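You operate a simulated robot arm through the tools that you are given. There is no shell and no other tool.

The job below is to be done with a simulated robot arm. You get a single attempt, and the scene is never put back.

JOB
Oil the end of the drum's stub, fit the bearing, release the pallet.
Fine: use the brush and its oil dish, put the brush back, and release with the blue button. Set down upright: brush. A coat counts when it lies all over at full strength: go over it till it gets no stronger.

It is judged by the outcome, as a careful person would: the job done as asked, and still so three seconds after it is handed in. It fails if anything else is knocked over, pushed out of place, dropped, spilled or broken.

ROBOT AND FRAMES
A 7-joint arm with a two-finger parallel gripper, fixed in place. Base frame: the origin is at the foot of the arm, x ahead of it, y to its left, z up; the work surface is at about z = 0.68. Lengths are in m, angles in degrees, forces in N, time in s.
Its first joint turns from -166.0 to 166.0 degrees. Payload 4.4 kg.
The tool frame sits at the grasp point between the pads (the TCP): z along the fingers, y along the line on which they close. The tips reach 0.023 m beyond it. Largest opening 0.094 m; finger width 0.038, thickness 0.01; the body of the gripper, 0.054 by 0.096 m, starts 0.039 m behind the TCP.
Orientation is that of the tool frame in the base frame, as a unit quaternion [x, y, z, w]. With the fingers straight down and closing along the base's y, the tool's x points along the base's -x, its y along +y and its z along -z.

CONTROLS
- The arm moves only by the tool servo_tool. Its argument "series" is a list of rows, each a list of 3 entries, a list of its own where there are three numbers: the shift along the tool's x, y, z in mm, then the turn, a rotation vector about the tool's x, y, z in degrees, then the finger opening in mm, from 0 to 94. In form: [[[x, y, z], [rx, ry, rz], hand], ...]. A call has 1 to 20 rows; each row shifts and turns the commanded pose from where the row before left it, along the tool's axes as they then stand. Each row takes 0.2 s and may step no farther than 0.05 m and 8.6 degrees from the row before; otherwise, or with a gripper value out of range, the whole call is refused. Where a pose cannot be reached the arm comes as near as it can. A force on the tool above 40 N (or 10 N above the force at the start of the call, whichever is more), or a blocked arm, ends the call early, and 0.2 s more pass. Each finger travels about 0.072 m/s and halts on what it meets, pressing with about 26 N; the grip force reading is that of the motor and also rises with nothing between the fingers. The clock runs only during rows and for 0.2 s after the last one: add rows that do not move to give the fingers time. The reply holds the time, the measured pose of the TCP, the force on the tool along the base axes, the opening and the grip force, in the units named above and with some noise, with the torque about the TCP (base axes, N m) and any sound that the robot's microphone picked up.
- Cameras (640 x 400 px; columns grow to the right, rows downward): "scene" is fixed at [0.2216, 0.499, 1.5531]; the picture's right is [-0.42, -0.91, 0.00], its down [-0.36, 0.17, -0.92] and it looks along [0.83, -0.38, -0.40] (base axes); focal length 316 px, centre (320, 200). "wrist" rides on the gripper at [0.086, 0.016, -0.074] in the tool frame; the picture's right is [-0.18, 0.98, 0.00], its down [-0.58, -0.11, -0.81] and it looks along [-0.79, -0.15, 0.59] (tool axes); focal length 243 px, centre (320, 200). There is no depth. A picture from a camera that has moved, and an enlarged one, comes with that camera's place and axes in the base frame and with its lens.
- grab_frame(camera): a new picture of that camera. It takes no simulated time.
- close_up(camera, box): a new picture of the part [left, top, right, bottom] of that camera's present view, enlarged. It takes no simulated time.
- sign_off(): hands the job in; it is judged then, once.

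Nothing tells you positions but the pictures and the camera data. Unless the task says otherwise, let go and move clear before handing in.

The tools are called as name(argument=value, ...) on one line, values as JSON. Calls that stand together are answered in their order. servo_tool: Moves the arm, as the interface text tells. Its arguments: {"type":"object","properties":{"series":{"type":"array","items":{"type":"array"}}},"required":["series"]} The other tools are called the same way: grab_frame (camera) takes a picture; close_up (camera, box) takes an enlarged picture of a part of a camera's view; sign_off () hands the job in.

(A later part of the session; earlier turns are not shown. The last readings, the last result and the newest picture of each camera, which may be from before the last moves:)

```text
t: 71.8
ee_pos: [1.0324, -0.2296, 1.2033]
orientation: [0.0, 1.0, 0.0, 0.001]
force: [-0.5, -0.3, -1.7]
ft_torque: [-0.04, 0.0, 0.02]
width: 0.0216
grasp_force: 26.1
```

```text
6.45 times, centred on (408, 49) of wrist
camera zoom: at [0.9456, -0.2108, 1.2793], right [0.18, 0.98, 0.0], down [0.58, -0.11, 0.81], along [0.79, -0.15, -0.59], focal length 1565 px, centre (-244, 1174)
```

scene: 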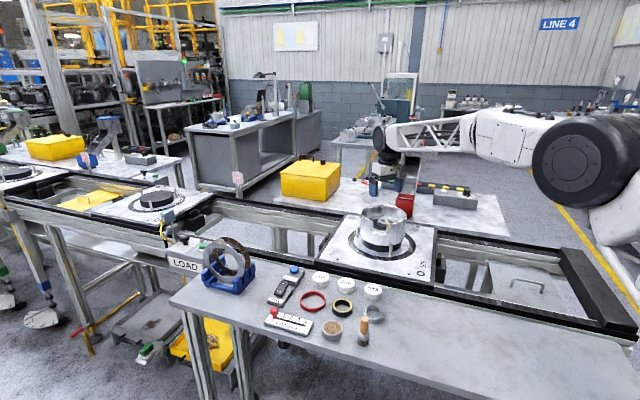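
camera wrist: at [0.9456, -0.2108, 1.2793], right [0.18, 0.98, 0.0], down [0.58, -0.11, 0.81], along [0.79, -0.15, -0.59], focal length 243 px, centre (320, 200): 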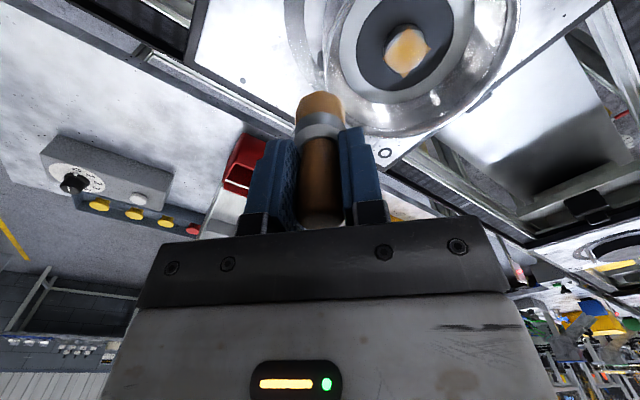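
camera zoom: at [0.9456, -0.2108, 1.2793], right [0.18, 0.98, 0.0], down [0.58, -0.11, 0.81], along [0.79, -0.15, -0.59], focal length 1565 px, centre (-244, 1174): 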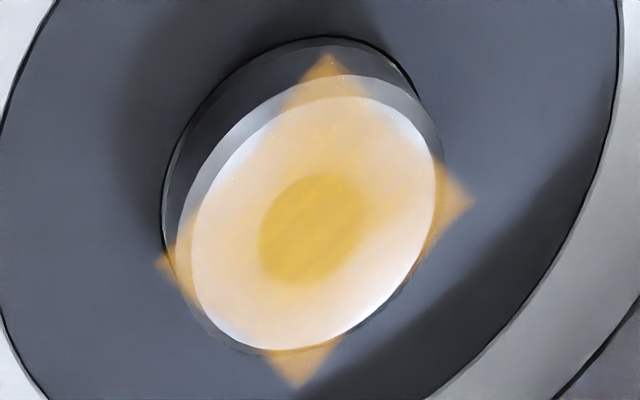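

From this side the coat looks even. To be sure it is at full strength and not just limited by the brush running dry, I'll re-dip once and compare.

servo_tool(series=[[[21.4, 36.7, 3.6], [0, 0, 0], 10], [[21.4, 36.7, 3.6], [0, 0, 0], 10], [[21.4, 36.7, 3.6], [0, 0, 0], 10], [[21.4, 36.7, 3.6], [0, 0, 0], 10], [[21.4, 36.7, 3.6], [0, 0, 0], 10], [[21.4, 36.7, 3.6], [0, 0, 0], 10], [[21.4, 36.7, 3.6], [0, 0, 0], 10], [[21.4, 36.7, 3.6], [0, 0, 0], 10], [[21.4, 36.7, 3.6], [0, 0, 0], 10], [[21.4, 36.7, 3.6], [0, 0, 0], 10], [[21.4, 36.7, 3.6], [0, 0, 0], 10], [[21.4, 36.7, 3.6], [0, 0, 0], 10], [[0, 0, 0], [0, 0, 0], 10], [[0, 0, 0], [0, 0, 0], 10]])

close_up(camera="wrist", box=[220, 0, 420, 150])

close_up(camera="scene", box=[280, 220, 420, 350])

```text
t: 74.8
ee_pos: [0.7752, 0.2117, 1.1556]
orientation: [-0.002, 1.0, 0.001, 0.002]
force: [0.5, 0.6, -0.7]
ft_torque: [0.01, 0.04, 0.01]
width: 0.0217
grasp_force: 25.7
```

```text
2.67 times, centred on (320, 75) of wrist
camera zoom: at [0.6891, 0.2301, 1.2315], right [0.18, 0.98, 0.0], down [0.58, -0.11, 0.81], along [0.79, -0.15, -0.59], focal length 647 px, centre (320, 533)
```

zoom: 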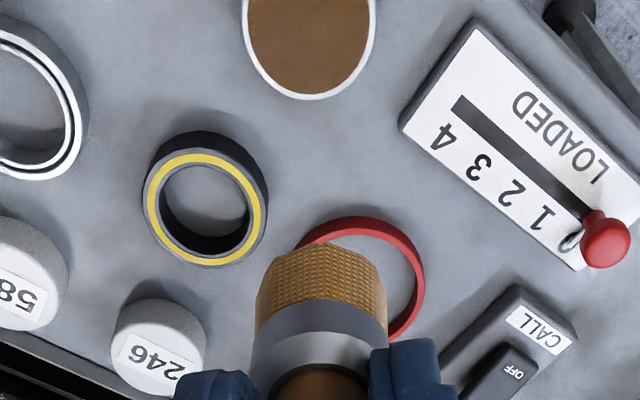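

```text
3.08 times, centred on (350, 285) of scene
camera zoom: at [0.2216, 0.499, 1.5531], right [-0.42, -0.91, 0.0], down [-0.36, 0.17, -0.92], along [0.83, -0.38, -0.4], focal length 971 px, centre (228, -62)
```

zoom: 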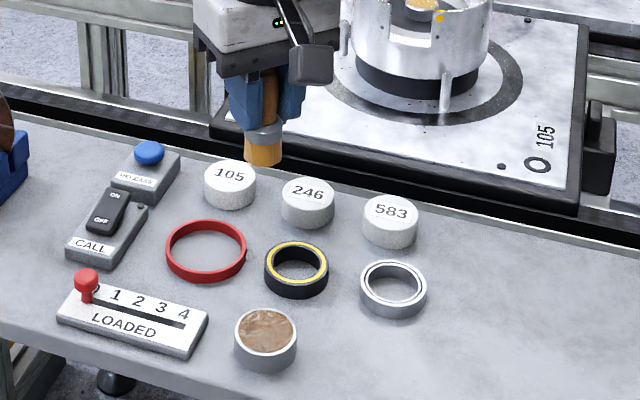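

The bristles look duller than right after the first dip, so re-dipping is worthwhile. I'm lowering toward the dish.

servo_tool(series=[[[2, -1, 40], [0, 0, 0], 10], [[0, 0, 40], [0, 0, 0], 10], [[0, 0, 40], [0, 0, 0], 10], [[0, 0, 35], [0, 0, 0], 10], [[0, 0, 10], [0, 0, 0], 10], [[0, 0, 0], [0, 0, 0], 10]])

close_up(camera="wrist", box=[260, 30, 370, 140])

close_up(camera="scene", box=[310, 300, 370, 350])

```text
t: 76.2
ee_pos: [0.7759, 0.2128, 0.9921]
orientation: [0.0, 1.0, 0.0, 0.002]
force: [-0.7, -0.4, -1.0]
ft_torque: [0.02, -0.01, -0.03]
width: 0.0216
grasp_force: 26.1
```

```text
3.64 times, centred on (315, 85) of wrist
camera zoom: at [0.689, 0.2288, 1.0677], right [0.18, 0.98, 0.0], down [0.58, -0.11, 0.81], along [0.8, -0.15, -0.59], focal length 882 px, centre (338, 618)
```

zoom: 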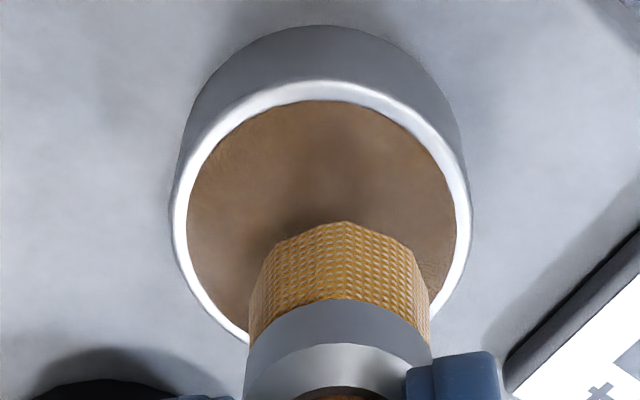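

```text
8.00 times, centred on (340, 325) of scene
camera zoom: at [0.2216, 0.499, 1.5531], right [-0.42, -0.91, 0.0], down [-0.36, 0.17, -0.92], along [0.83, -0.38, -0.4], focal length 2525 px, centre (160, -800)
```

zoom: 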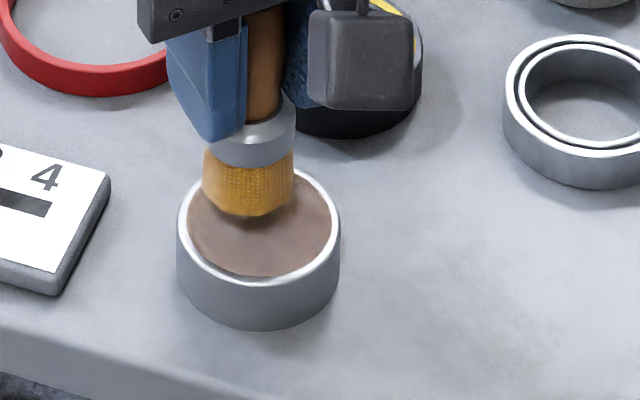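

servo_tool(series=[[[1, -3.5, 5], [0, 0, 0], 10], [[0, 0, 4], [0, 0, 0], 10], [[0, 0, 1.5], [0, 0, 0], 10], [[0, 0, 1], [0, 0, 0], 10], [[0, 0, 0.8], [0, 0, 0], 10], [[0, 0, 0], [0, 0, 0], 10]])

close_up(camera="scene", box=[310, 300, 370, 350])

```text
t: 77.6
ee_pos: [0.7739, 0.2085, 0.9806]
orientation: [0.0, 1.0, 0.0, 0.002]
force: [0.4, -0.8, -1.3]
ft_torque: [0.05, -0.04, -0.02]
width: 0.0219
grasp_force: 25.8
```

```text
8.00 times, centred on (340, 325) of scene
camera zoom: at [0.2216, 0.499, 1.5531], right [-0.42, -0.91, 0.0], down [-0.36, 0.17, -0.92], along [0.83, -0.38, -0.4], focal length 2525 px, centre (160, -800)
```

zoom: 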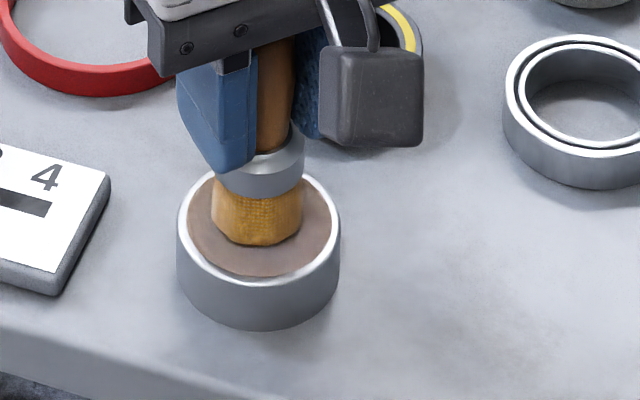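

servo_tool(series=[[[0, 0, 0.8], [0, 0, 0], 10], [[0, 0, 0.8], [0, 0, 0], 10], [[0, 0, 0.6], [0, 0, 0], 10], [[0, 0, 0], [0, 0, 0], 10]])

close_up(camera="scene", box=[310, 300, 370, 350])

```text
t: 78.6
ee_pos: [0.7725, 0.2097, 0.9785]
orientation: [-0.001, 1.0, 0.0, 0.003]
force: [0.3, 0.9, -1.4]
ft_torque: [-0.01, 0.01, -0.02]
width: 0.0215
grasp_force: 26.0
```

```text
8.00 times, centred on (340, 325) of scene
camera zoom: at [0.2216, 0.499, 1.5531], right [-0.42, -0.91, 0.0], down [-0.36, 0.17, -0.92], along [0.83, -0.38, -0.4], focal length 2525 px, centre (160, -800)
```

zoom: 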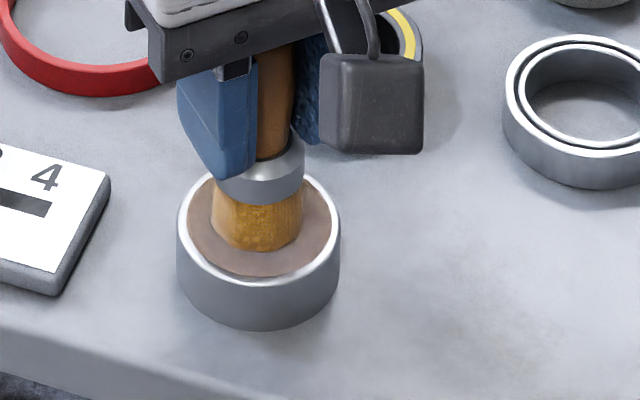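

servo_tool(series=[[[0, 0, 0.7], [0, 0, 0], 10], [[0, 0, 0.5], [0, 0, 0], 10], [[0, 0, 0], [0, 0, 0], 10]])

close_up(camera="wrist", box=[260, 30, 370, 140])

```text
t: 79.4
ee_pos: [0.7725, 0.2088, 0.9779]
orientation: [0.0, 1.0, 0.0, 0.001]
force: [-0.6, 0.3, -1.3]
ft_torque: [0.02, 0.0, -0.01]
width: 0.0217
grasp_force: 26.1
```

```text
3.64 times, centred on (315, 85) of wrist
camera zoom: at [0.686, 0.2266, 1.0528], right [0.18, 0.98, 0.0], down [0.58, -0.11, 0.81], along [0.79, -0.15, -0.59], focal length 882 px, centre (338, 618)
```

zoom: 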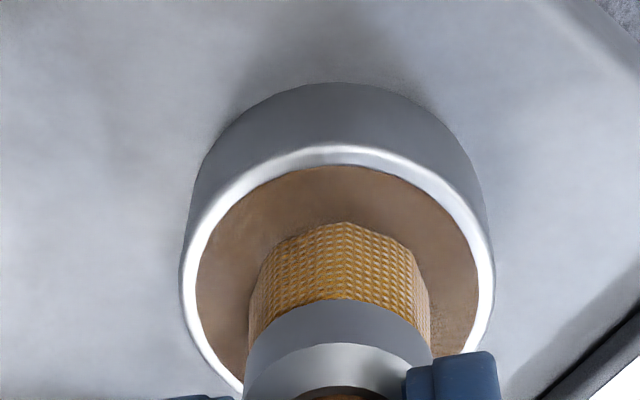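

servo_tool(series=[[[0, 0, 0.6], [0, 0, 0], 10], [[0, 0, 0.6], [0, 0, 0], 10], [[0, 0, 0], [0, 0, 0], 10]])

servo_tool(series=[[[0, 0, 0.6], [0, 0, 0], 10], [[0, 0, 0.4], [0, 0, 0], 10], [[0, 0, 0], [0, 0, 0], 10]])

```text
t: 80.2
ee_pos: [0.7731, 0.2093, 0.9783]
orientation: [0.0, 1.0, 0.001, 0.003]
force: [-4.2, 1.3, 13.8]
ft_torque: [0.02, 0.18, 0.02]
width: 0.0214
grasp_force: 26.2
```

```text
t: 81.0
ee_pos: [0.7729, 0.2084, 0.9766]
orientation: [0.0, 1.0, 0.0, 0.004]
force: [-0.3, 2.5, 39.0]
ft_torque: [0.09, -0.01, -0.01]
width: 0.0218
grasp_force: 26.0
```

The brush is in firm contact with the oil. I'll back off, lift it clear and take it back to the stub.

servo_tool(series=[[[0, 0, -1.2], [0, 0, 0], 10], [[0, 0, 0], [0, 0, 0], 10], [[0, 0, -5], [0, 0, 0], 10], [[0, 0, -15], [0, 0, 0], 10], [[0, 0, -40], [0, 0, 0], 10], [[0, 0, -40], [0, 0, 0], 10], [[0, 0, -42], [0, 0, 0], 10], [[0, 0, -42], [0, 0, 0], 10], [[0, 0, 0], [0, 0, 0], 10]])

close_up(camera="wrist", box=[220, 0, 420, 150])

close_up(camera="scene", box=[280, 220, 420, 350])

```text
t: 83.0
ee_pos: [0.7726, 0.209, 1.1607]
orientation: [0.001, 1.0, 0.0, 0.002]
force: [-0.1, 0.2, -0.7]
ft_torque: [0.0, 0.02, 0.0]
width: 0.0219
grasp_force: 26.1
```

```text
2.67 times, centred on (320, 75) of wrist
camera zoom: at [0.6858, 0.2251, 1.2362], right [0.18, 0.98, 0.0], down [0.58, -0.11, 0.81], along [0.79, -0.15, -0.59], focal length 647 px, centre (320, 533)
```

zoom: 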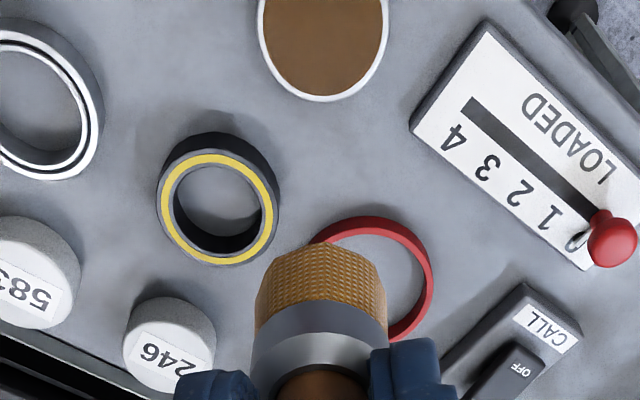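

```text
3.08 times, centred on (350, 285) of scene
camera zoom: at [0.2216, 0.499, 1.5531], right [-0.42, -0.91, 0.0], down [-0.36, 0.17, -0.92], along [0.83, -0.38, -0.4], focal length 971 px, centre (228, -62)
```

zoom: 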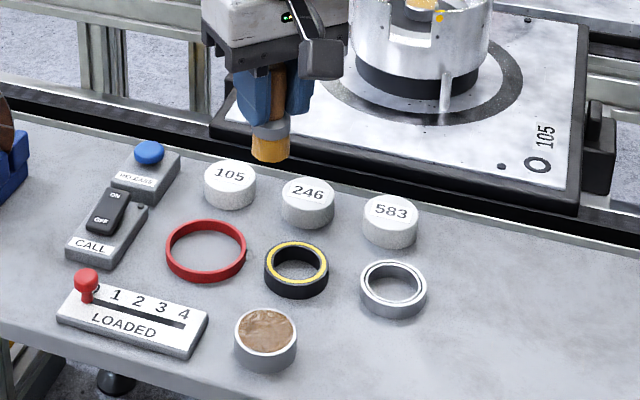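

servo_tool(series=[[[-26.4, -32.3, 0], [0, 0, 0], 10], [[-26.4, -32.3, 0], [0, 0, 0], 10], [[-26.4, -32.3, 0], [0, 0, 0], 10], [[-26.4, -32.3, 0], [0, 0, 0], 10], [[-26.4, -32.3, 0], [0, 0, 0], 10], [[-26.4, -32.3, 0], [0, 0, 0], 10], [[-26.4, -32.3, 0], [0, 0, 0], 10], [[-26.4, -32.3, 0], [0, 0, 0], 10], [[-26.4, -32.3, 0], [0, 0, 0], 10], [[-26.4, -32.3, 0], [0, 0, 0], 10], [[-26.4, -32.3, 0], [0, 0, 0], 10], [[0, 0, 0], [0, 0, 0], 10], [[0, 0, 0], [0, 0, 0], 10]])

close_up(camera="wrist", box=[240, 0, 400, 150])

close_up(camera="wrist", box=[295, 25, 345, 85])

```text
t: 85.8
ee_pos: [1.0621, -0.1468, 1.1628]
orientation: [0.0, 1.0, 0.0, 0.002]
force: [0.6, -0.4, -1.0]
ft_torque: [-0.01, 0.01, -0.01]
width: 0.0217
grasp_force: 25.6
```

```text
2.67 times, centred on (320, 75) of wrist
camera zoom: at [0.9757, -0.1291, 1.2388], right [0.18, 0.98, 0.0], down [0.58, -0.11, 0.81], along [0.79, -0.15, -0.59], focal length 647 px, centre (320, 533)
```

zoom: 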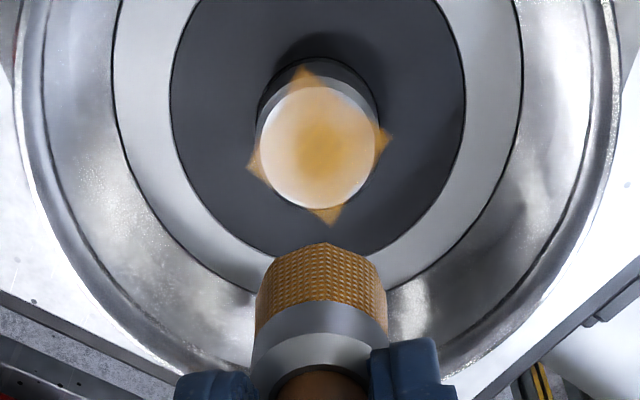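

```text
6.67 times, centred on (320, 55) of wrist
camera zoom: at [0.9757, -0.1291, 1.2388], right [0.18, 0.98, 0.0], down [0.58, -0.11, 0.81], along [0.79, -0.15, -0.59], focal length 1618 px, centre (320, 1167)
```

zoom: 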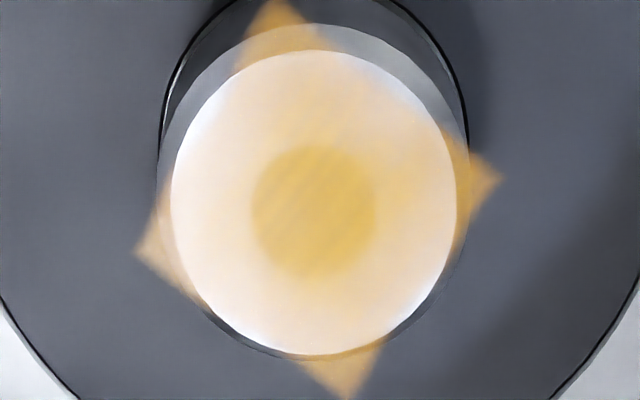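

servo_tool(series=[[[0, 0, 40], [0, 0, 0], 10], [[0, 0, 40], [0, 0, 0], 10], [[0, 0, 3], [0, 0, 0], 10], [[0, 0, 1], [0, 0, 0], 10], [[0, 0, 1], [0, 0, 0], 10], [[0, 0, 0.6], [0, 0, 0], 10], [[0, 0, 0], [0, 0, 0], 10]])

servo_tool(series=[[[0, 0, 0.7], [0, 0, 0], 10], [[0, 0, 0.5], [0, 0, 0], 10], [[0, 0, 0], [0, 0, 0], 10]])

```text
t: 87.4
ee_pos: [1.0629, -0.1458, 1.0771]
orientation: [0.0, 1.0, 0.0, 0.002]
force: [-1.0, 1.7, 13.0]
ft_torque: [0.05, -0.07, 0.0]
width: 0.0216
grasp_force: 26.0
```

```text
t: 88.2
ee_pos: [1.0621, -0.1462, 1.077]
orientation: [0.001, 1.0, -0.001, 0.003]
force: [0.9, -1.5, 31.6]
ft_torque: [-0.06, -0.21, 0.0]
width: 0.0219
grasp_force: 26.0
```

Pressing a bit hard at 31 N, so I'll back off by 1 mm and make the wide passes.

servo_tool(series=[[[0, 0, -1.0], [0, 0, 0], 10], [[5, 0, 0], [0, 0, 0], 10], [[6, 0, 0], [0, 0, 0], 10], [[-1.47, 5.5, 0], [0, 0, 0], 10], [[-4.03, 4.03, 0], [0, 0, 0], 10], [[-5.5, 1.47, 0], [0, 0, 0], 10], [[-5.5, -1.47, 0], [0, 0, 0], 10], [[-4.03, -4.03, 0], [0, 0, 0], 10], [[-1.47, -5.5, 0], [0, 0, 0], 10], [[1.47, -5.5, 0], [0, 0, 0], 10], [[4.03, -4.03, 0], [0, 0, 0], 10], [[5.5, -1.47, 0], [0, 0, 0], 10], [[5.5, 1.47, 0], [0, 0, 0], 10], [[4.03, 4.03, 0], [0, 0, 0], 10], [[1.47, 5.5, 0], [0, 0, 0], 10], [[-6, 0, 0], [0, 0, 0], 10], [[-5, 0, 0], [0, 0, 0], 10], [[0, 0, 0], [0, 0, 0], 10]])

servo_tool(series=[[[6, 0, 0], [0, 0, 0], 10], [[5, 0, 0], [0, 0, 0], 10], [[-1.47, -5.5, 0], [0, 0, 0], 10], [[-4.03, -4.03, 0], [0, 0, 0], 10], [[-5.5, -1.47, 0], [0, 0, 0], 10], [[-5.5, 1.47, 0], [0, 0, 0], 10], [[-4.03, 4.03, 0], [0, 0, 0], 10], [[-1.47, 5.5, 0], [0, 0, 0], 10], [[1.47, 5.5, 0], [0, 0, 0], 10], [[4.03, 4.03, 0], [0, 0, 0], 10], [[5.5, 1.47, 0], [0, 0, 0], 10], [[5.5, -1.47, 0], [0, 0, 0], 10], [[4.03, -4.03, 0], [0, 0, 0], 10], [[1.47, -5.5, 0], [0, 0, 0], 10], [[-6, 0, 0], [0, 0, 0], 10], [[-5, 0, 0], [0, 0, 0], 10], [[0, 0, 0], [0, 0, 0], 10]])

servo_tool(series=[[[0, 0, -4], [0, 0, 0], 10], [[0, 0, -40], [0, 0, 0], 10], [[0, 0, -41.5], [0, 0, 0], 10], [[0, 0, 0], [0, 0, 0], 10]])

close_up(camera="wrist", box=[240, 0, 400, 150])

close_up(camera="wrist", box=[295, 25, 345, 85])

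```text
t: 90.0
ee_pos: [1.0727, -0.1394, 1.0764]
orientation: [-0.002, 1.0, 0.0, 0.003]
force: [-0.4, 1.0, 5.0]
ft_torque: [-0.05, 0.06, 0.0]
width: 0.0218
grasp_force: 26.0
stopped in row 9: the force on the tool passed its limit at 43 N (the readings are from after the stop); the commanded pose is now the measured one
```

```text
t: 93.6
ee_pos: [1.0722, -0.1396, 1.0765]
orientation: [-0.001, 1.0, 0.001, 0.003]
force: [-6.4, -2.2, 16.9]
ft_torque: [-0.19, 0.33, 0.0]
width: 0.0217
grasp_force: 25.7
```

```text
t: 94.6
ee_pos: [1.0711, -0.1392, 1.1624]
orientation: [-0.002, 1.0, 0.001, 0.003]
force: [0.5, 0.2, -0.3]
ft_torque: [0.0, -0.01, -0.03]
width: 0.0218
grasp_force: 26.4
```

```text
2.67 times, centred on (320, 75) of wrist
camera zoom: at [0.985, -0.1216, 1.238], right [0.18, 0.98, 0.0], down [0.58, -0.11, 0.81], along [0.8, -0.15, -0.59], focal length 647 px, centre (320, 533)
```

zoom: 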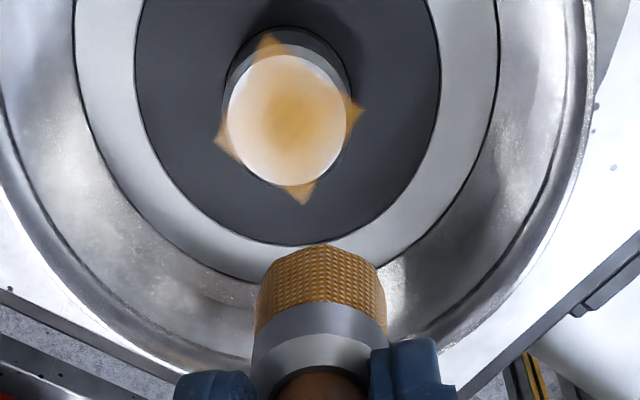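

```text
6.67 times, centred on (320, 55) of wrist
camera zoom: at [0.985, -0.1216, 1.238], right [0.18, 0.98, 0.0], down [0.58, -0.11, 0.81], along [0.8, -0.15, -0.59], focal length 1618 px, centre (320, 1167)
```

zoom: 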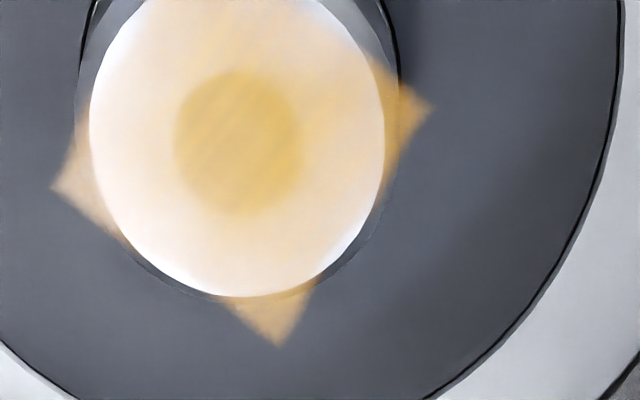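

The coat is unchanged even after re-dipping, so it is at full strength. I'll check the brush is still straight in the grip, then return it.

servo_tool(series=[[[0, 0, -20], [0, 0, 0], 10], [[0, 0, 0], [0, 0, 0], 10]])

close_up(camera="scene", box=[350, 160, 420, 240])

close_up(camera="scene", box=[370, 170, 400, 205])

close_up(camera="wrist", box=[220, 50, 420, 240])

```text
t: 95.2
ee_pos: [1.072, -0.1378, 1.1828]
orientation: [-0.001, 1.0, 0.001, 0.003]
force: [0.1, 0.0, -1.5]
ft_torque: [0.01, 0.01, 0.0]
width: 0.0216
grasp_force: 25.9
```

```text
5.00 times, centred on (385, 200) of scene
camera zoom: at [0.2216, 0.499, 1.5531], right [-0.42, -0.91, 0.0], down [-0.36, 0.17, -0.92], along [0.83, -0.38, -0.4], focal length 1578 px, centre (-5, 200)
```

zoom: 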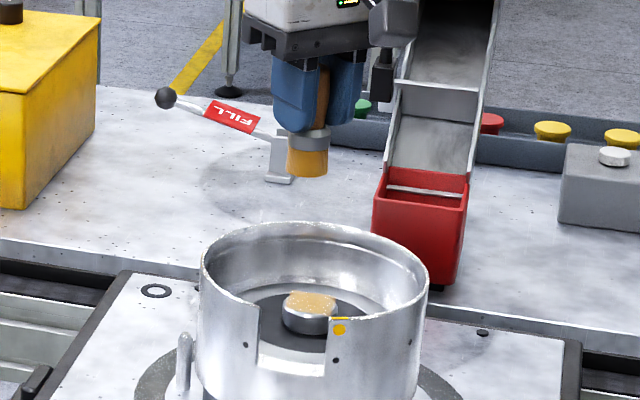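

```text
11.43 times, centred on (385, 188) of scene
camera zoom: at [0.2216, 0.499, 1.5531], right [-0.42, -0.91, 0.0], down [-0.36, 0.17, -0.92], along [0.83, -0.38, -0.4], focal length 3607 px, centre (-423, 343)
```

zoom: 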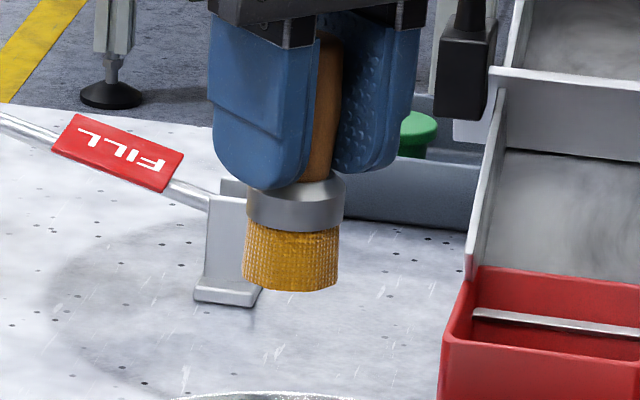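

```text
2.11 times, centred on (320, 145) of wrist
camera zoom: at [0.9854, -0.1217, 1.2583], right [0.18, 0.98, 0.0], down [0.58, -0.11, 0.81], along [0.8, -0.15, -0.59], focal length 511 px, centre (320, 316)
```

zoom: 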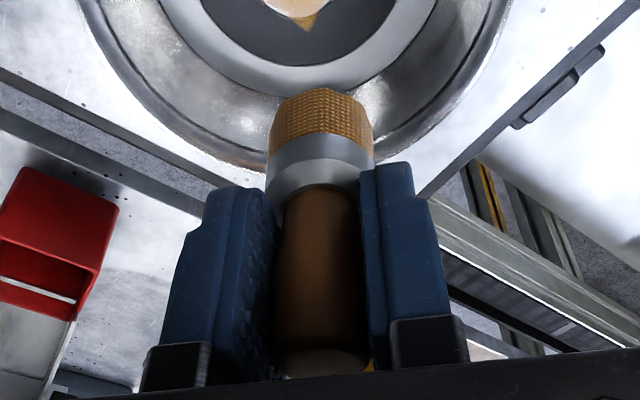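

servo_tool(series=[[[32.55, 26.3, 0], [0, 0, 0], 10], [[32.55, 26.3, 0], [0, 0, 0], 10], [[32.55, 26.3, 0], [0, 0, 0], 10], [[32.55, 26.3, 0], [0, 0, 0], 10], [[32.55, 26.3, 0], [0, 0, 0], 10], [[32.55, 26.3, 0], [0, 0, 0], 10], [[32.55, 26.3, 0], [0, 0, 0], 10], [[32.55, 26.3, 0], [0, 0, 0], 10], [[32.55, 26.3, 0], [0, 0, 0], 10], [[32.55, 26.3, 0], [0, 0, 0], 10], [[32.55, 26.3, 0], [0, 0, 0], 10], [[0, 0, 0], [0, 0, 0], 10], [[0, 0, 0], [0, 0, 0], 10]])

grab_frame(camera="wrist")

close_up(camera="scene", box=[280, 220, 420, 350])

```text
t: 98.0
ee_pos: [0.7126, 0.1513, 1.1791]
orientation: [-0.001, 1.0, 0.0, 0.002]
force: [0.6, -0.5, -0.8]
ft_torque: [-0.02, -0.01, 0.04]
width: 0.0217
grasp_force: 26.1
```

```text
taken
camera wrist: at [0.6266, 0.1675, 1.256], right [0.18, 0.98, 0.0], down [0.58, -0.11, 0.81], along [0.8, -0.15, -0.59], focal length 243 px, centre (320, 200)
```

wrist: 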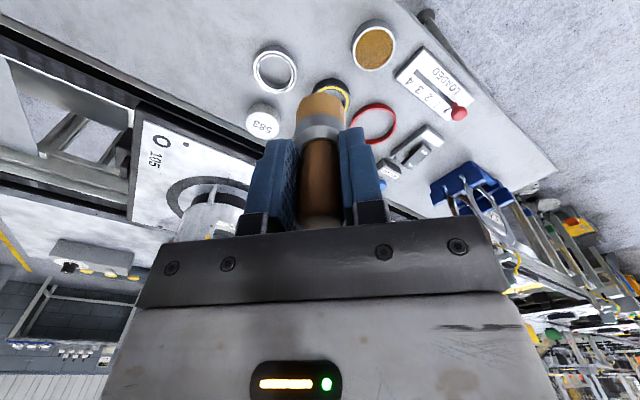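

```text
3.08 times, centred on (350, 285) of scene
camera zoom: at [0.2216, 0.499, 1.5531], right [-0.42, -0.91, 0.0], down [-0.36, 0.17, -0.92], along [0.83, -0.38, -0.4], focal length 971 px, centre (228, -62)
```

zoom: 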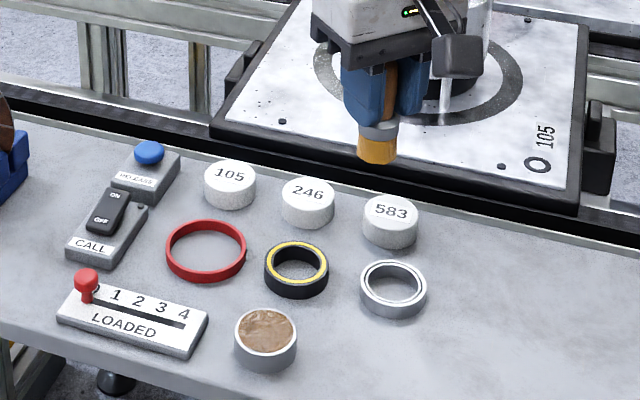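

Over the brush's spot. I'm lowering it, slowly near the table.

servo_tool(series=[[[-0.5, 0, 40], [0, 0, 0], 10], [[0, 0, 40], [0, 0, 0], 10], [[0, 0, 40], [0, 0, 0], 10], [[0, 0, 40], [0, 0, 0], 10], [[0, 0, 30], [0, 0, 0], 10], [[0, 0, 15], [0, 0, 0], 10], [[0, 0, 5], [0, 0, 0], 10], [[0, 0, 0], [0, 0, 0], 10]])

close_up(camera="scene", box=[330, 290, 390, 350])

```text
t: 99.8
ee_pos: [0.7161, 0.1498, 0.9699]
orientation: [-0.001, 1.0, 0.0, 0.003]
force: [0.4, 0.3, -1.6]
ft_torque: [0.0, -0.01, 0.03]
width: 0.0219
grasp_force: 25.8
```

```text
6.67 times, centred on (360, 320) of scene
camera zoom: at [0.2216, 0.499, 1.5531], right [-0.42, -0.91, 0.0], down [-0.36, 0.17, -0.92], along [0.83, -0.38, -0.4], focal length 2104 px, centre (53, -600)
```

zoom: 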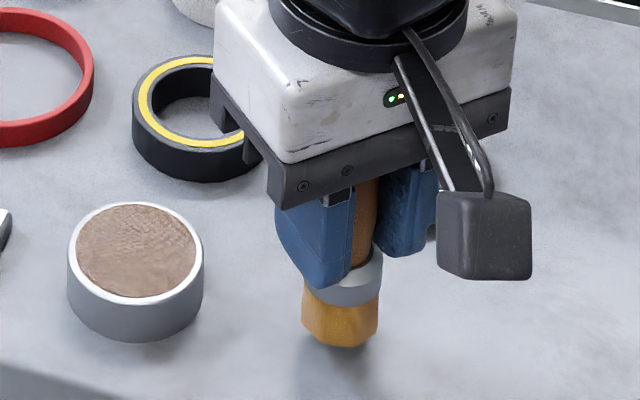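

servo_tool(series=[[[1.5, 0.8, 4], [0, 0, 0], 10], [[0, 0, 3], [0, 0, 0], 10], [[0, 0, 1], [0, 0, 0], 10], [[0, 0, 0], [0, 0, 0], 10]])

servo_tool(series=[[[0, 0, 0.7], [0, 0, 0], 10], [[0, 0, 0.6], [0, 0, 0], 10], [[0, 0, 0], [0, 0, 0], 10]])

close_up(camera="scene", box=[330, 290, 390, 350])

```text
t: 100.8
ee_pos: [0.7148, 0.1513, 0.9618]
orientation: [-0.001, 1.0, 0.001, 0.002]
force: [-0.1, 0.1, -0.4]
ft_torque: [0.0, -0.01, -0.01]
width: 0.0218
grasp_force: 25.3
```

```text
t: 101.6
ee_pos: [0.7158, 0.1508, 0.9607]
orientation: [-0.001, 1.0, 0.001, 0.003]
force: [0.2, -0.1, -1.5]
ft_torque: [0.05, 0.0, 0.01]
width: 0.0217
grasp_force: 25.7
```

```text
6.67 times, centred on (360, 320) of scene
camera zoom: at [0.2216, 0.499, 1.5531], right [-0.42, -0.91, 0.0], down [-0.36, 0.17, -0.92], along [0.83, -0.38, -0.4], focal length 2104 px, centre (53, -600)
```

zoom: 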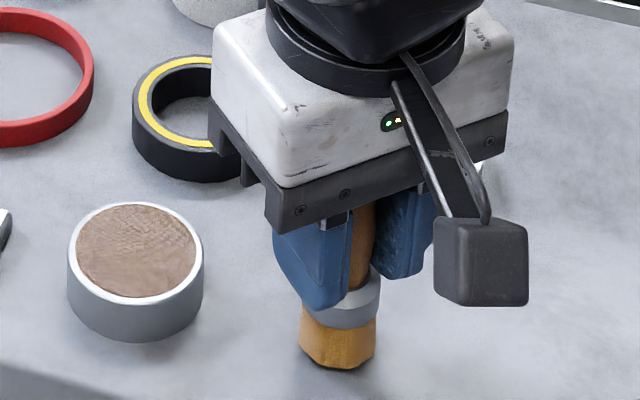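

servo_tool(series=[[[0, 0, 0.7], [0, 0, 0], 10], [[0, 0, 0.6], [0, 0, 0], 10], [[0, 0, 0], [0, 0, 0], 10]])

servo_tool(series=[[[0, 0, 0.6], [0, 0, 0], 10], [[0, 0, 0.5], [0, 0, 0], 10], [[0, 0, 0], [0, 0, 0], 10]])

```text
t: 102.4
ee_pos: [0.7139, 0.1526, 0.9588]
orientation: [-0.001, 1.0, 0.001, 0.003]
force: [-0.2, 0.7, -0.1]
ft_torque: [0.01, -0.02, -0.01]
width: 0.0218
grasp_force: 26.1
```

```text
t: 103.2
ee_pos: [0.7142, 0.1506, 0.9583]
orientation: [-0.001, 1.0, 0.002, 0.002]
force: [-0.2, -1.0, -1.3]
ft_torque: [-0.01, 0.03, 0.02]
width: 0.0216
grasp_force: 25.9
```

servo_tool(series=[[[0, 0, 0.6], [0, 0, 0], 10], [[0, 0, 0.4], [0, 0, 0], 10], [[0, 0, 0], [0, 0, 0], 10]])

close_up(camera="scene", box=[345, 310, 375, 350])

```text
t: 104.0
ee_pos: [0.7149, 0.1513, 0.9579]
orientation: [-0.001, 1.0, 0.001, 0.003]
force: [-0.3, -0.6, -1.1]
ft_torque: [0.0, 0.03, 0.02]
width: 0.0221
grasp_force: 25.9
```

```text
10.00 times, centred on (360, 330) of scene
camera zoom: at [0.2216, 0.499, 1.5531], right [-0.42, -0.91, 0.0], down [-0.36, 0.17, -0.92], along [0.83, -0.38, -0.4], focal length 3156 px, centre (-80, -1100)
```

zoom: 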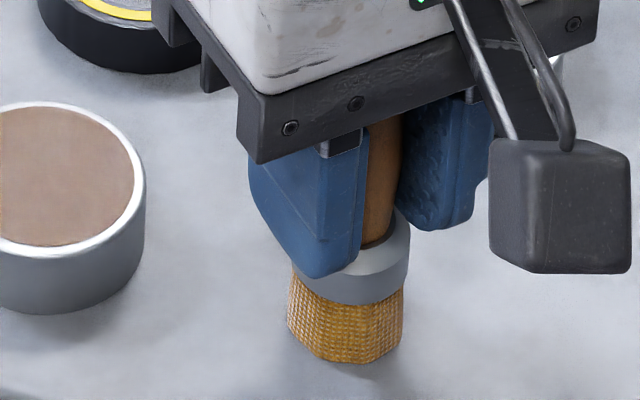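

servo_tool(series=[[[0, 0, 0.6], [0, 0, 0], 10], [[0, 0, 0.5], [0, 0, 0], 10], [[0, 0, 0], [0, 0, 0], 10]])

servo_tool(series=[[[0, 0, 0.6], [0, 0, 0], 10], [[0, 0, 0.5], [0, 0, 0], 10], [[0, 0, 0], [0, 0, 0], 10]])

```text
t: 104.8
ee_pos: [0.715, 0.1517, 0.9569]
orientation: [-0.001, 1.0, 0.001, 0.004]
force: [-1.2, -4.8, 20.8]
ft_torque: [-0.22, 0.01, -0.01]
width: 0.0217
grasp_force: 26.4
```

```text
t: 105.7
ee_pos: [0.7162, 0.1518, 0.9579]
orientation: [-0.001, 1.0, 0.001, 0.004]
force: [1.1, -0.8, 3.5]
ft_torque: [-0.02, -0.02, 0.03]
width: 0.0218
grasp_force: 26.2
stopped in row 3: the force on the tool passed its limit at 41 N (the readings are from after the stop); the commanded pose is now the measured one
```

The brush is on the table with a light 3.5 N contact. Releasing and rising straight up.

servo_tool(series=[[[0, 0, 0], [0, 0, 0], 24], [[0, 0, 0], [0, 0, 0], 30], [[0, 0, 0], [0, 0, 0], 45], [[0, 0, 0], [0, 0, 0], 60], [[0, 0, 0], [0, 0, 0], 60]])

close_up(camera="scene", box=[330, 290, 390, 350])

grab_frame(camera="wrist")

```text
t: 106.8
ee_pos: [0.7151, 0.1516, 0.9567]
orientation: [-0.002, 1.0, 0.002, 0.004]
force: [0.8, -0.1, 0.3]
ft_torque: [-0.01, 0.01, -0.04]
width: 0.06
grasp_force: 0.0
```

```text
6.67 times, centred on (360, 320) of scene
camera zoom: at [0.2216, 0.499, 1.5531], right [-0.42, -0.91, 0.0], down [-0.36, 0.17, -0.92], along [0.83, -0.38, -0.4], focal length 2104 px, centre (53, -600)
```

zoom: 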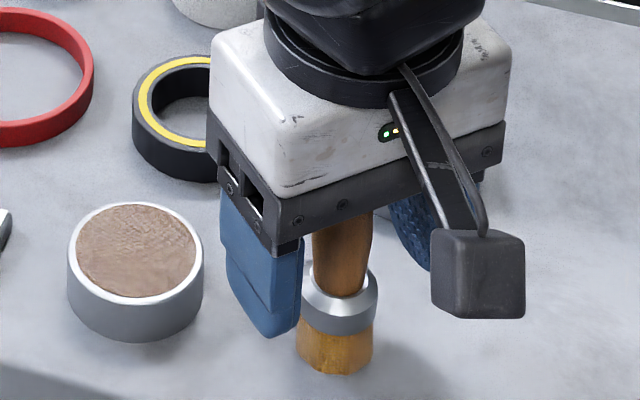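

```text
taken
camera wrist: at [0.6283, 0.1687, 1.0318], right [0.18, 0.98, 0.0], down [0.58, -0.11, 0.81], along [0.8, -0.15, -0.59], focal length 243 px, centre (320, 200)
```

wrist: 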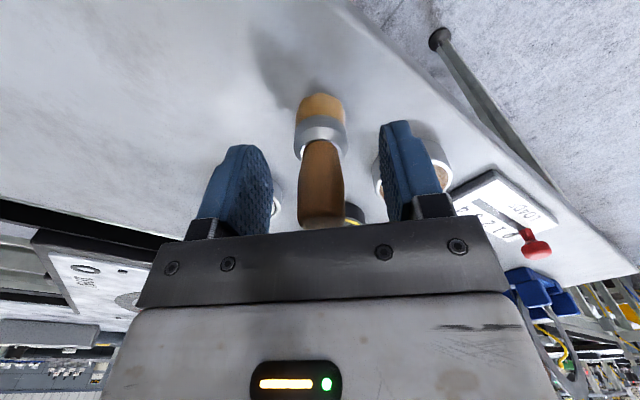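

The brush stands upright in its place. Rising straight up clear of it, then correcting the small accumulated tilt.

servo_tool(series=[[[0, 0, -15], [0, 0, 0], 60], [[0, 0, -30], [0, 0, 0], 60], [[0, 0, -40], [0, 0, 0], 60], [[0, 0, -40], [0, 0, 0], 80], [[0, 0, -10], [0.2, 0.45, 0.2], 80], [[0, 0, 0], [0, 0, 0], 80], [[0, 0, 0], [0, 0, 0], 80]])

grab_frame(camera="wrist")

close_up(camera="scene", box=[320, 270, 400, 350])

```text
t: 108.5
ee_pos: [0.7148, 0.1506, 1.0915]
orientation: [0.001, 1.0, -0.001, 0.0]
force: [-1.1, -0.4, 0.2]
ft_torque: [0.0, 0.02, -0.02]
width: 0.0795
grasp_force: 0.1
```

```text
taken
camera wrist: at [0.629, 0.169, 1.1667], right [0.19, 0.98, 0.0], down [0.58, -0.11, 0.81], along [0.79, -0.15, -0.59], focal length 243 px, centre (320, 200)
```

wrist: 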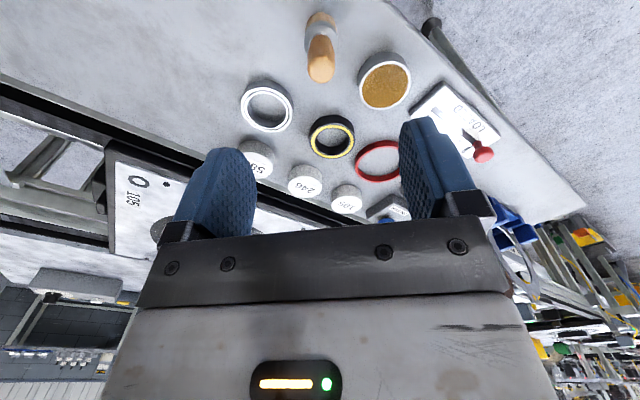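

```text
5.00 times, centred on (360, 310) of scene
camera zoom: at [0.2216, 0.499, 1.5531], right [-0.42, -0.91, 0.0], down [-0.36, 0.17, -0.92], along [0.83, -0.38, -0.4], focal length 1578 px, centre (120, -350)
```

zoom: 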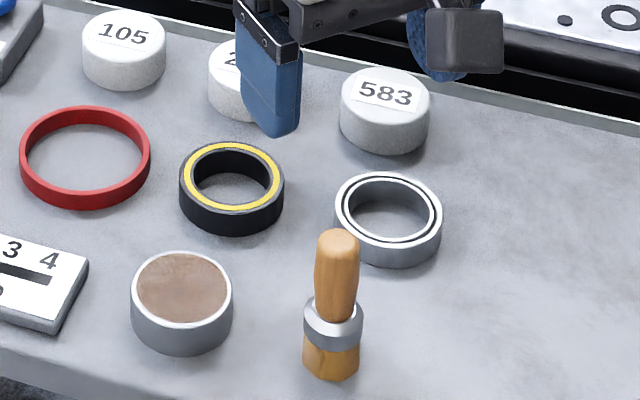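

The brush is back in place. Next is the bearing, the steel ring, so I'm zooming in to locate it exactly.

close_up(camera="wrist", box=[220, 60, 370, 150])

close_up(camera="scene", box=[350, 290, 390, 330])

```text
4.27 times, centred on (295, 105) of wrist
camera zoom: at [0.629, 0.169, 1.1667], right [0.19, 0.98, 0.0], down [0.58, -0.11, 0.81], along [0.79, -0.15, -0.59], focal length 1035 px, centre (427, 605)
```

zoom: 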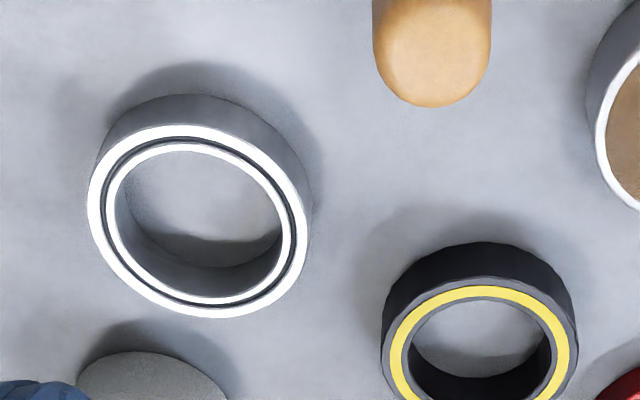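

```text
10.00 times, centred on (370, 310) of scene
camera zoom: at [0.2216, 0.499, 1.5531], right [-0.42, -0.91, 0.0], down [-0.36, 0.17, -0.92], along [0.83, -0.38, -0.4], focal length 3156 px, centre (-180, -900)
```

zoom: 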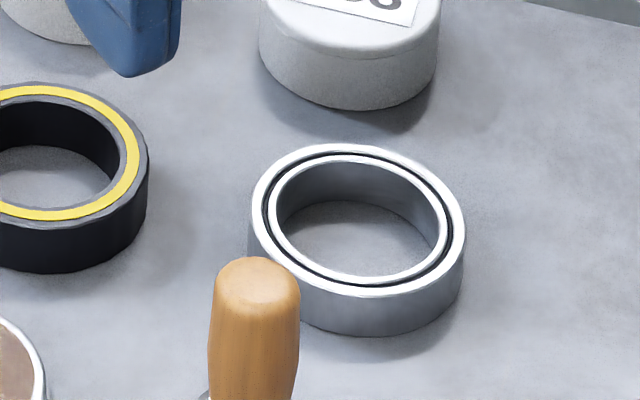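

close_up(camera="wrist", box=[235, 80, 300, 140])

close_up(camera="wrist", box=[300, 105, 365, 165])

```text
6.67 times, centred on (268, 110) of wrist
camera zoom: at [0.629, 0.169, 1.1667], right [0.19, 0.98, 0.0], down [0.58, -0.11, 0.81], along [0.79, -0.15, -0.59], focal length 1618 px, centre (670, 800)
```

zoom: 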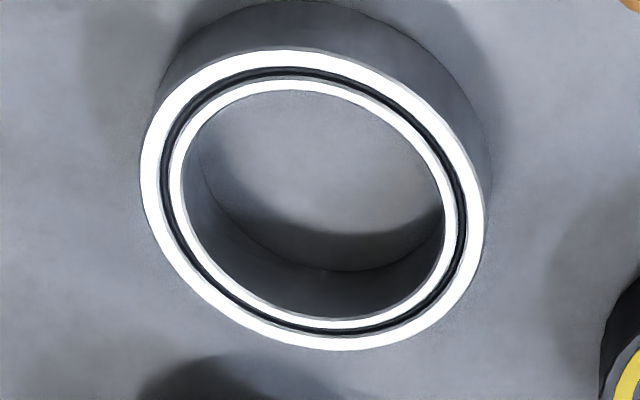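

```text
6.67 times, centred on (332, 135) of wrist
camera zoom: at [0.629, 0.169, 1.1667], right [0.19, 0.98, 0.0], down [0.58, -0.11, 0.81], along [0.79, -0.15, -0.59], focal length 1618 px, centre (237, 633)
```

zoom: 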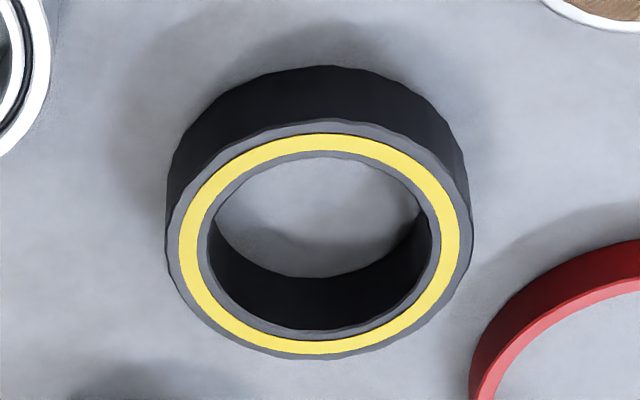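

The steel ring has two races, a bore of about 46 mm and an outer diameter of about 61 mm, so it is the bearing. Its centre is near (0.780, 0.0765). I'll move above it.

servo_tool(series=[[[-22, -25, 0], [0, 0, 0], 80], [[-22, -25, 0], [0, 0, 0], 80], [[-21.5, -24, 0], [0, 0, 0], 80], [[0, 0, 25], [0, 0, 0], 80], [[0, 0, 25], [0, 0, 0], 80], [[0, 0, 20], [0, 0, 0], 80], [[0, 0, 0], [0, 0, 0], 80], [[0, 0, 0], [0, 0, 0], 80]])

grab_frame(camera="wrist")

close_up(camera="wrist", box=[240, 50, 400, 170])

close_up(camera="scene", box=[330, 240, 410, 340])

```text
t: 110.2
ee_pos: [0.7802, 0.0772, 1.0228]
orientation: [0.001, 1.0, -0.001, 0.0]
force: [0.2, -0.1, -0.7]
ft_torque: [-0.01, -0.01, 0.0]
width: 0.08
grasp_force: 0.1
```

```text
taken
camera wrist: at [0.6944, 0.0951, 1.0982], right [0.19, 0.98, 0.0], down [0.58, -0.11, 0.81], along [0.79, -0.15, -0.59], focal length 243 px, centre (320, 200)
```

wrist: 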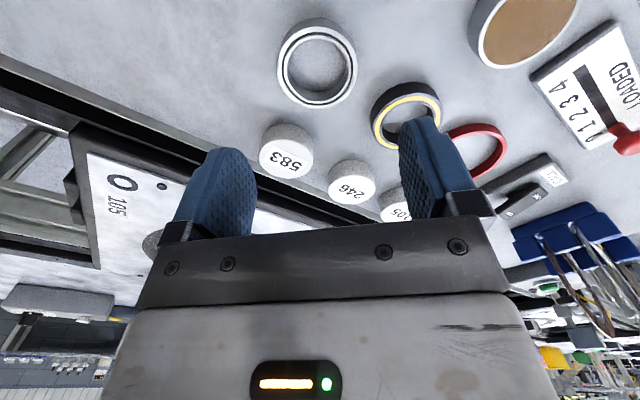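

```text
3.33 times, centred on (320, 110) of wrist
camera zoom: at [0.6944, 0.0951, 1.0982], right [0.19, 0.98, 0.0], down [0.58, -0.11, 0.81], along [0.79, -0.15, -0.59], focal length 809 px, centre (320, 500)
```

zoom: 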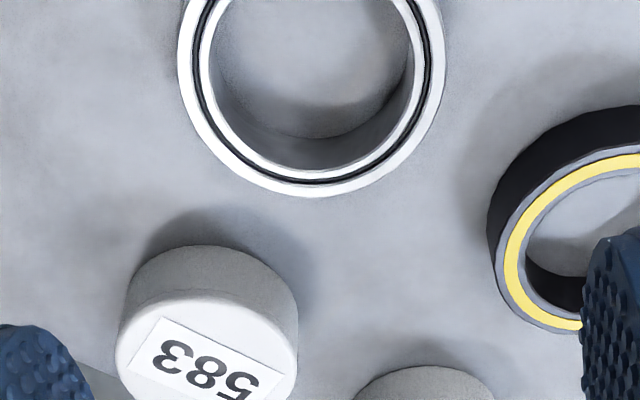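

```text
4.00 times, centred on (370, 290) of scene
camera zoom: at [0.2216, 0.499, 1.5531], right [-0.42, -0.91, 0.0], down [-0.36, 0.17, -0.92], along [0.83, -0.38, -0.4], focal length 1262 px, centre (120, -160)
```

zoom: 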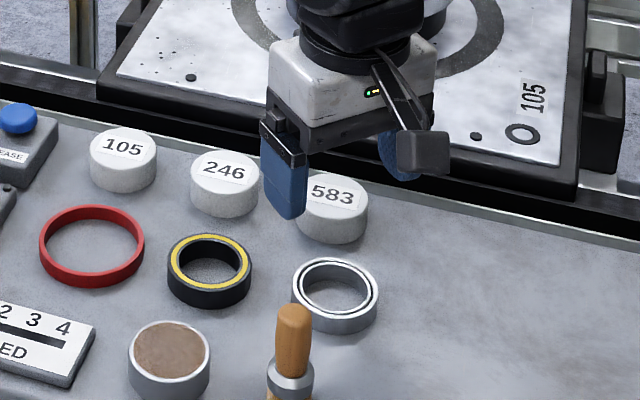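

servo_tool(series=[[[-3, -1.7, 20], [0, 0, 0], 80], [[0, 0, 25], [0, 0, 0], 80], [[0, 0, 25], [0, 0, 0], 80], [[0, 0, 0], [0, 0, 0], 80], [[0, 0, 0], [0, 0, 0], 80]])

grab_frame(camera="wrist")

close_up(camera="wrist", box=[220, 60, 420, 220])

close_up(camera="scene", box=[330, 250, 410, 340])

```text
t: 111.5
ee_pos: [0.7848, 0.0752, 0.9508]
orientation: [0.001, 1.0, -0.002, 0.0]
force: [-0.1, 0.6, 0.4]
ft_torque: [-0.01, -0.02, 0.0]
width: 0.0801
grasp_force: 0.0
```

```text
taken
camera wrist: at [0.698, 0.0919, 1.027], right [0.19, 0.98, 0.0], down [0.58, -0.11, 0.81], along [0.79, -0.15, -0.59], focal length 243 px, centre (320, 200)
```

wrist: 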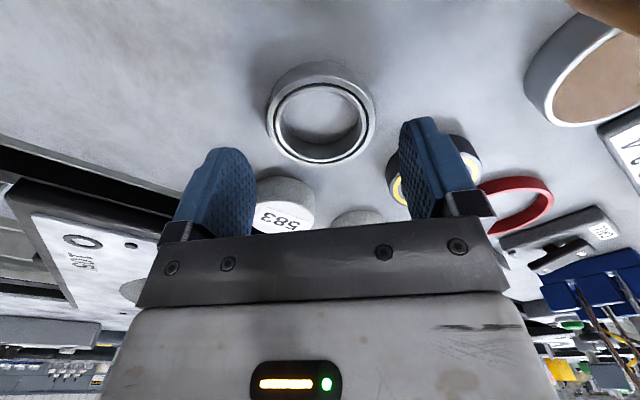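

```text
2.50 times, centred on (320, 140) of wrist
camera zoom: at [0.698, 0.0919, 1.027], right [0.19, 0.98, 0.0], down [0.58, -0.11, 0.81], along [0.79, -0.15, -0.59], focal length 606 px, centre (320, 350)
```

zoom: 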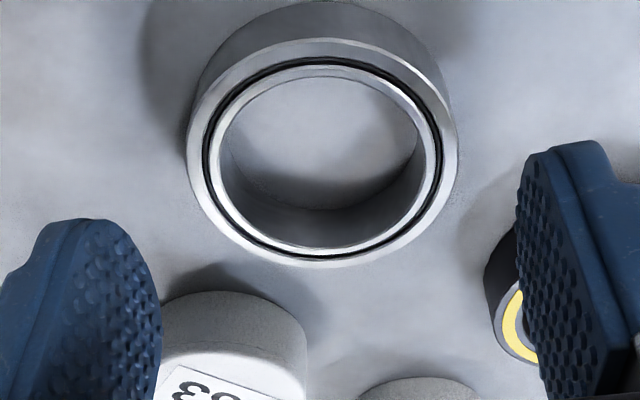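

```text
4.44 times, centred on (370, 295) of scene
camera zoom: at [0.2216, 0.499, 1.5531], right [-0.42, -0.91, 0.0], down [-0.36, 0.17, -0.92], along [0.83, -0.38, -0.4], focal length 1403 px, centre (98, -222)
```

zoom: 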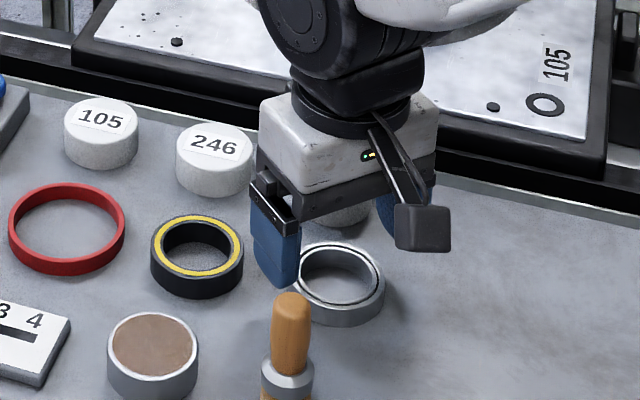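

The TCP is centred over the bearing, whose top is at z≈0.9115. I'm descending to straddle it.

servo_tool(series=[[[0, 0.5, 10], [0, 0, 0], 80], [[0, 0, 8], [0, 0, 0], 80], [[0, 0, 4], [0, 0, 0], 80], [[0, 0, 2], [0, 0, 0], 80], [[0, 0, 0], [0, 0, 0], 80]])

close_up(camera="scene", box=[340, 270, 400, 330])

close_up(camera="wrist", box=[220, 60, 420, 220])

```text
t: 112.7
ee_pos: [0.7833, 0.076, 0.9263]
orientation: [0.001, 1.0, -0.001, 0.001]
force: [1.3, -1.4, -0.3]
ft_torque: [0.0, 0.02, 0.0]
width: 0.0798
grasp_force: 0.1
```

```text
6.67 times, centred on (370, 300) of scene
camera zoom: at [0.2216, 0.499, 1.5531], right [-0.42, -0.91, 0.0], down [-0.36, 0.17, -0.92], along [0.83, -0.38, -0.4], focal length 2104 px, centre (-13, -467)
```

zoom: 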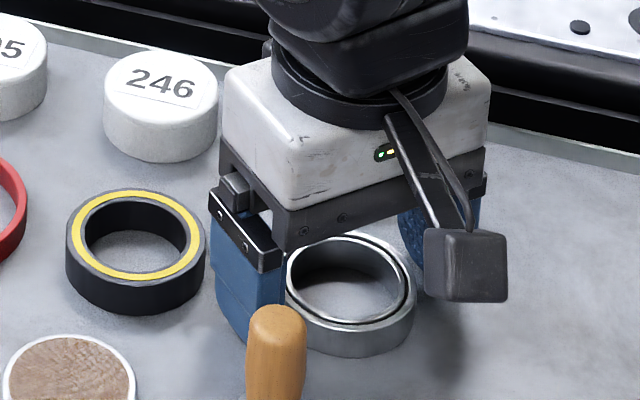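

```text
2.50 times, centred on (320, 140) of wrist
camera zoom: at [0.6968, 0.0938, 1.0029], right [0.19, 0.98, 0.0], down [0.58, -0.11, 0.81], along [0.79, -0.15, -0.59], focal length 606 px, centre (320, 350)
```

zoom: 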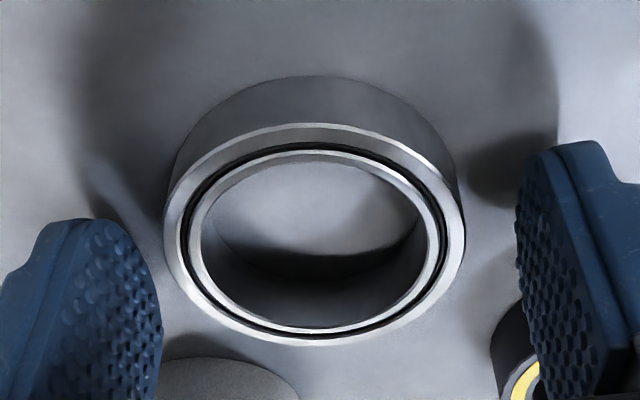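

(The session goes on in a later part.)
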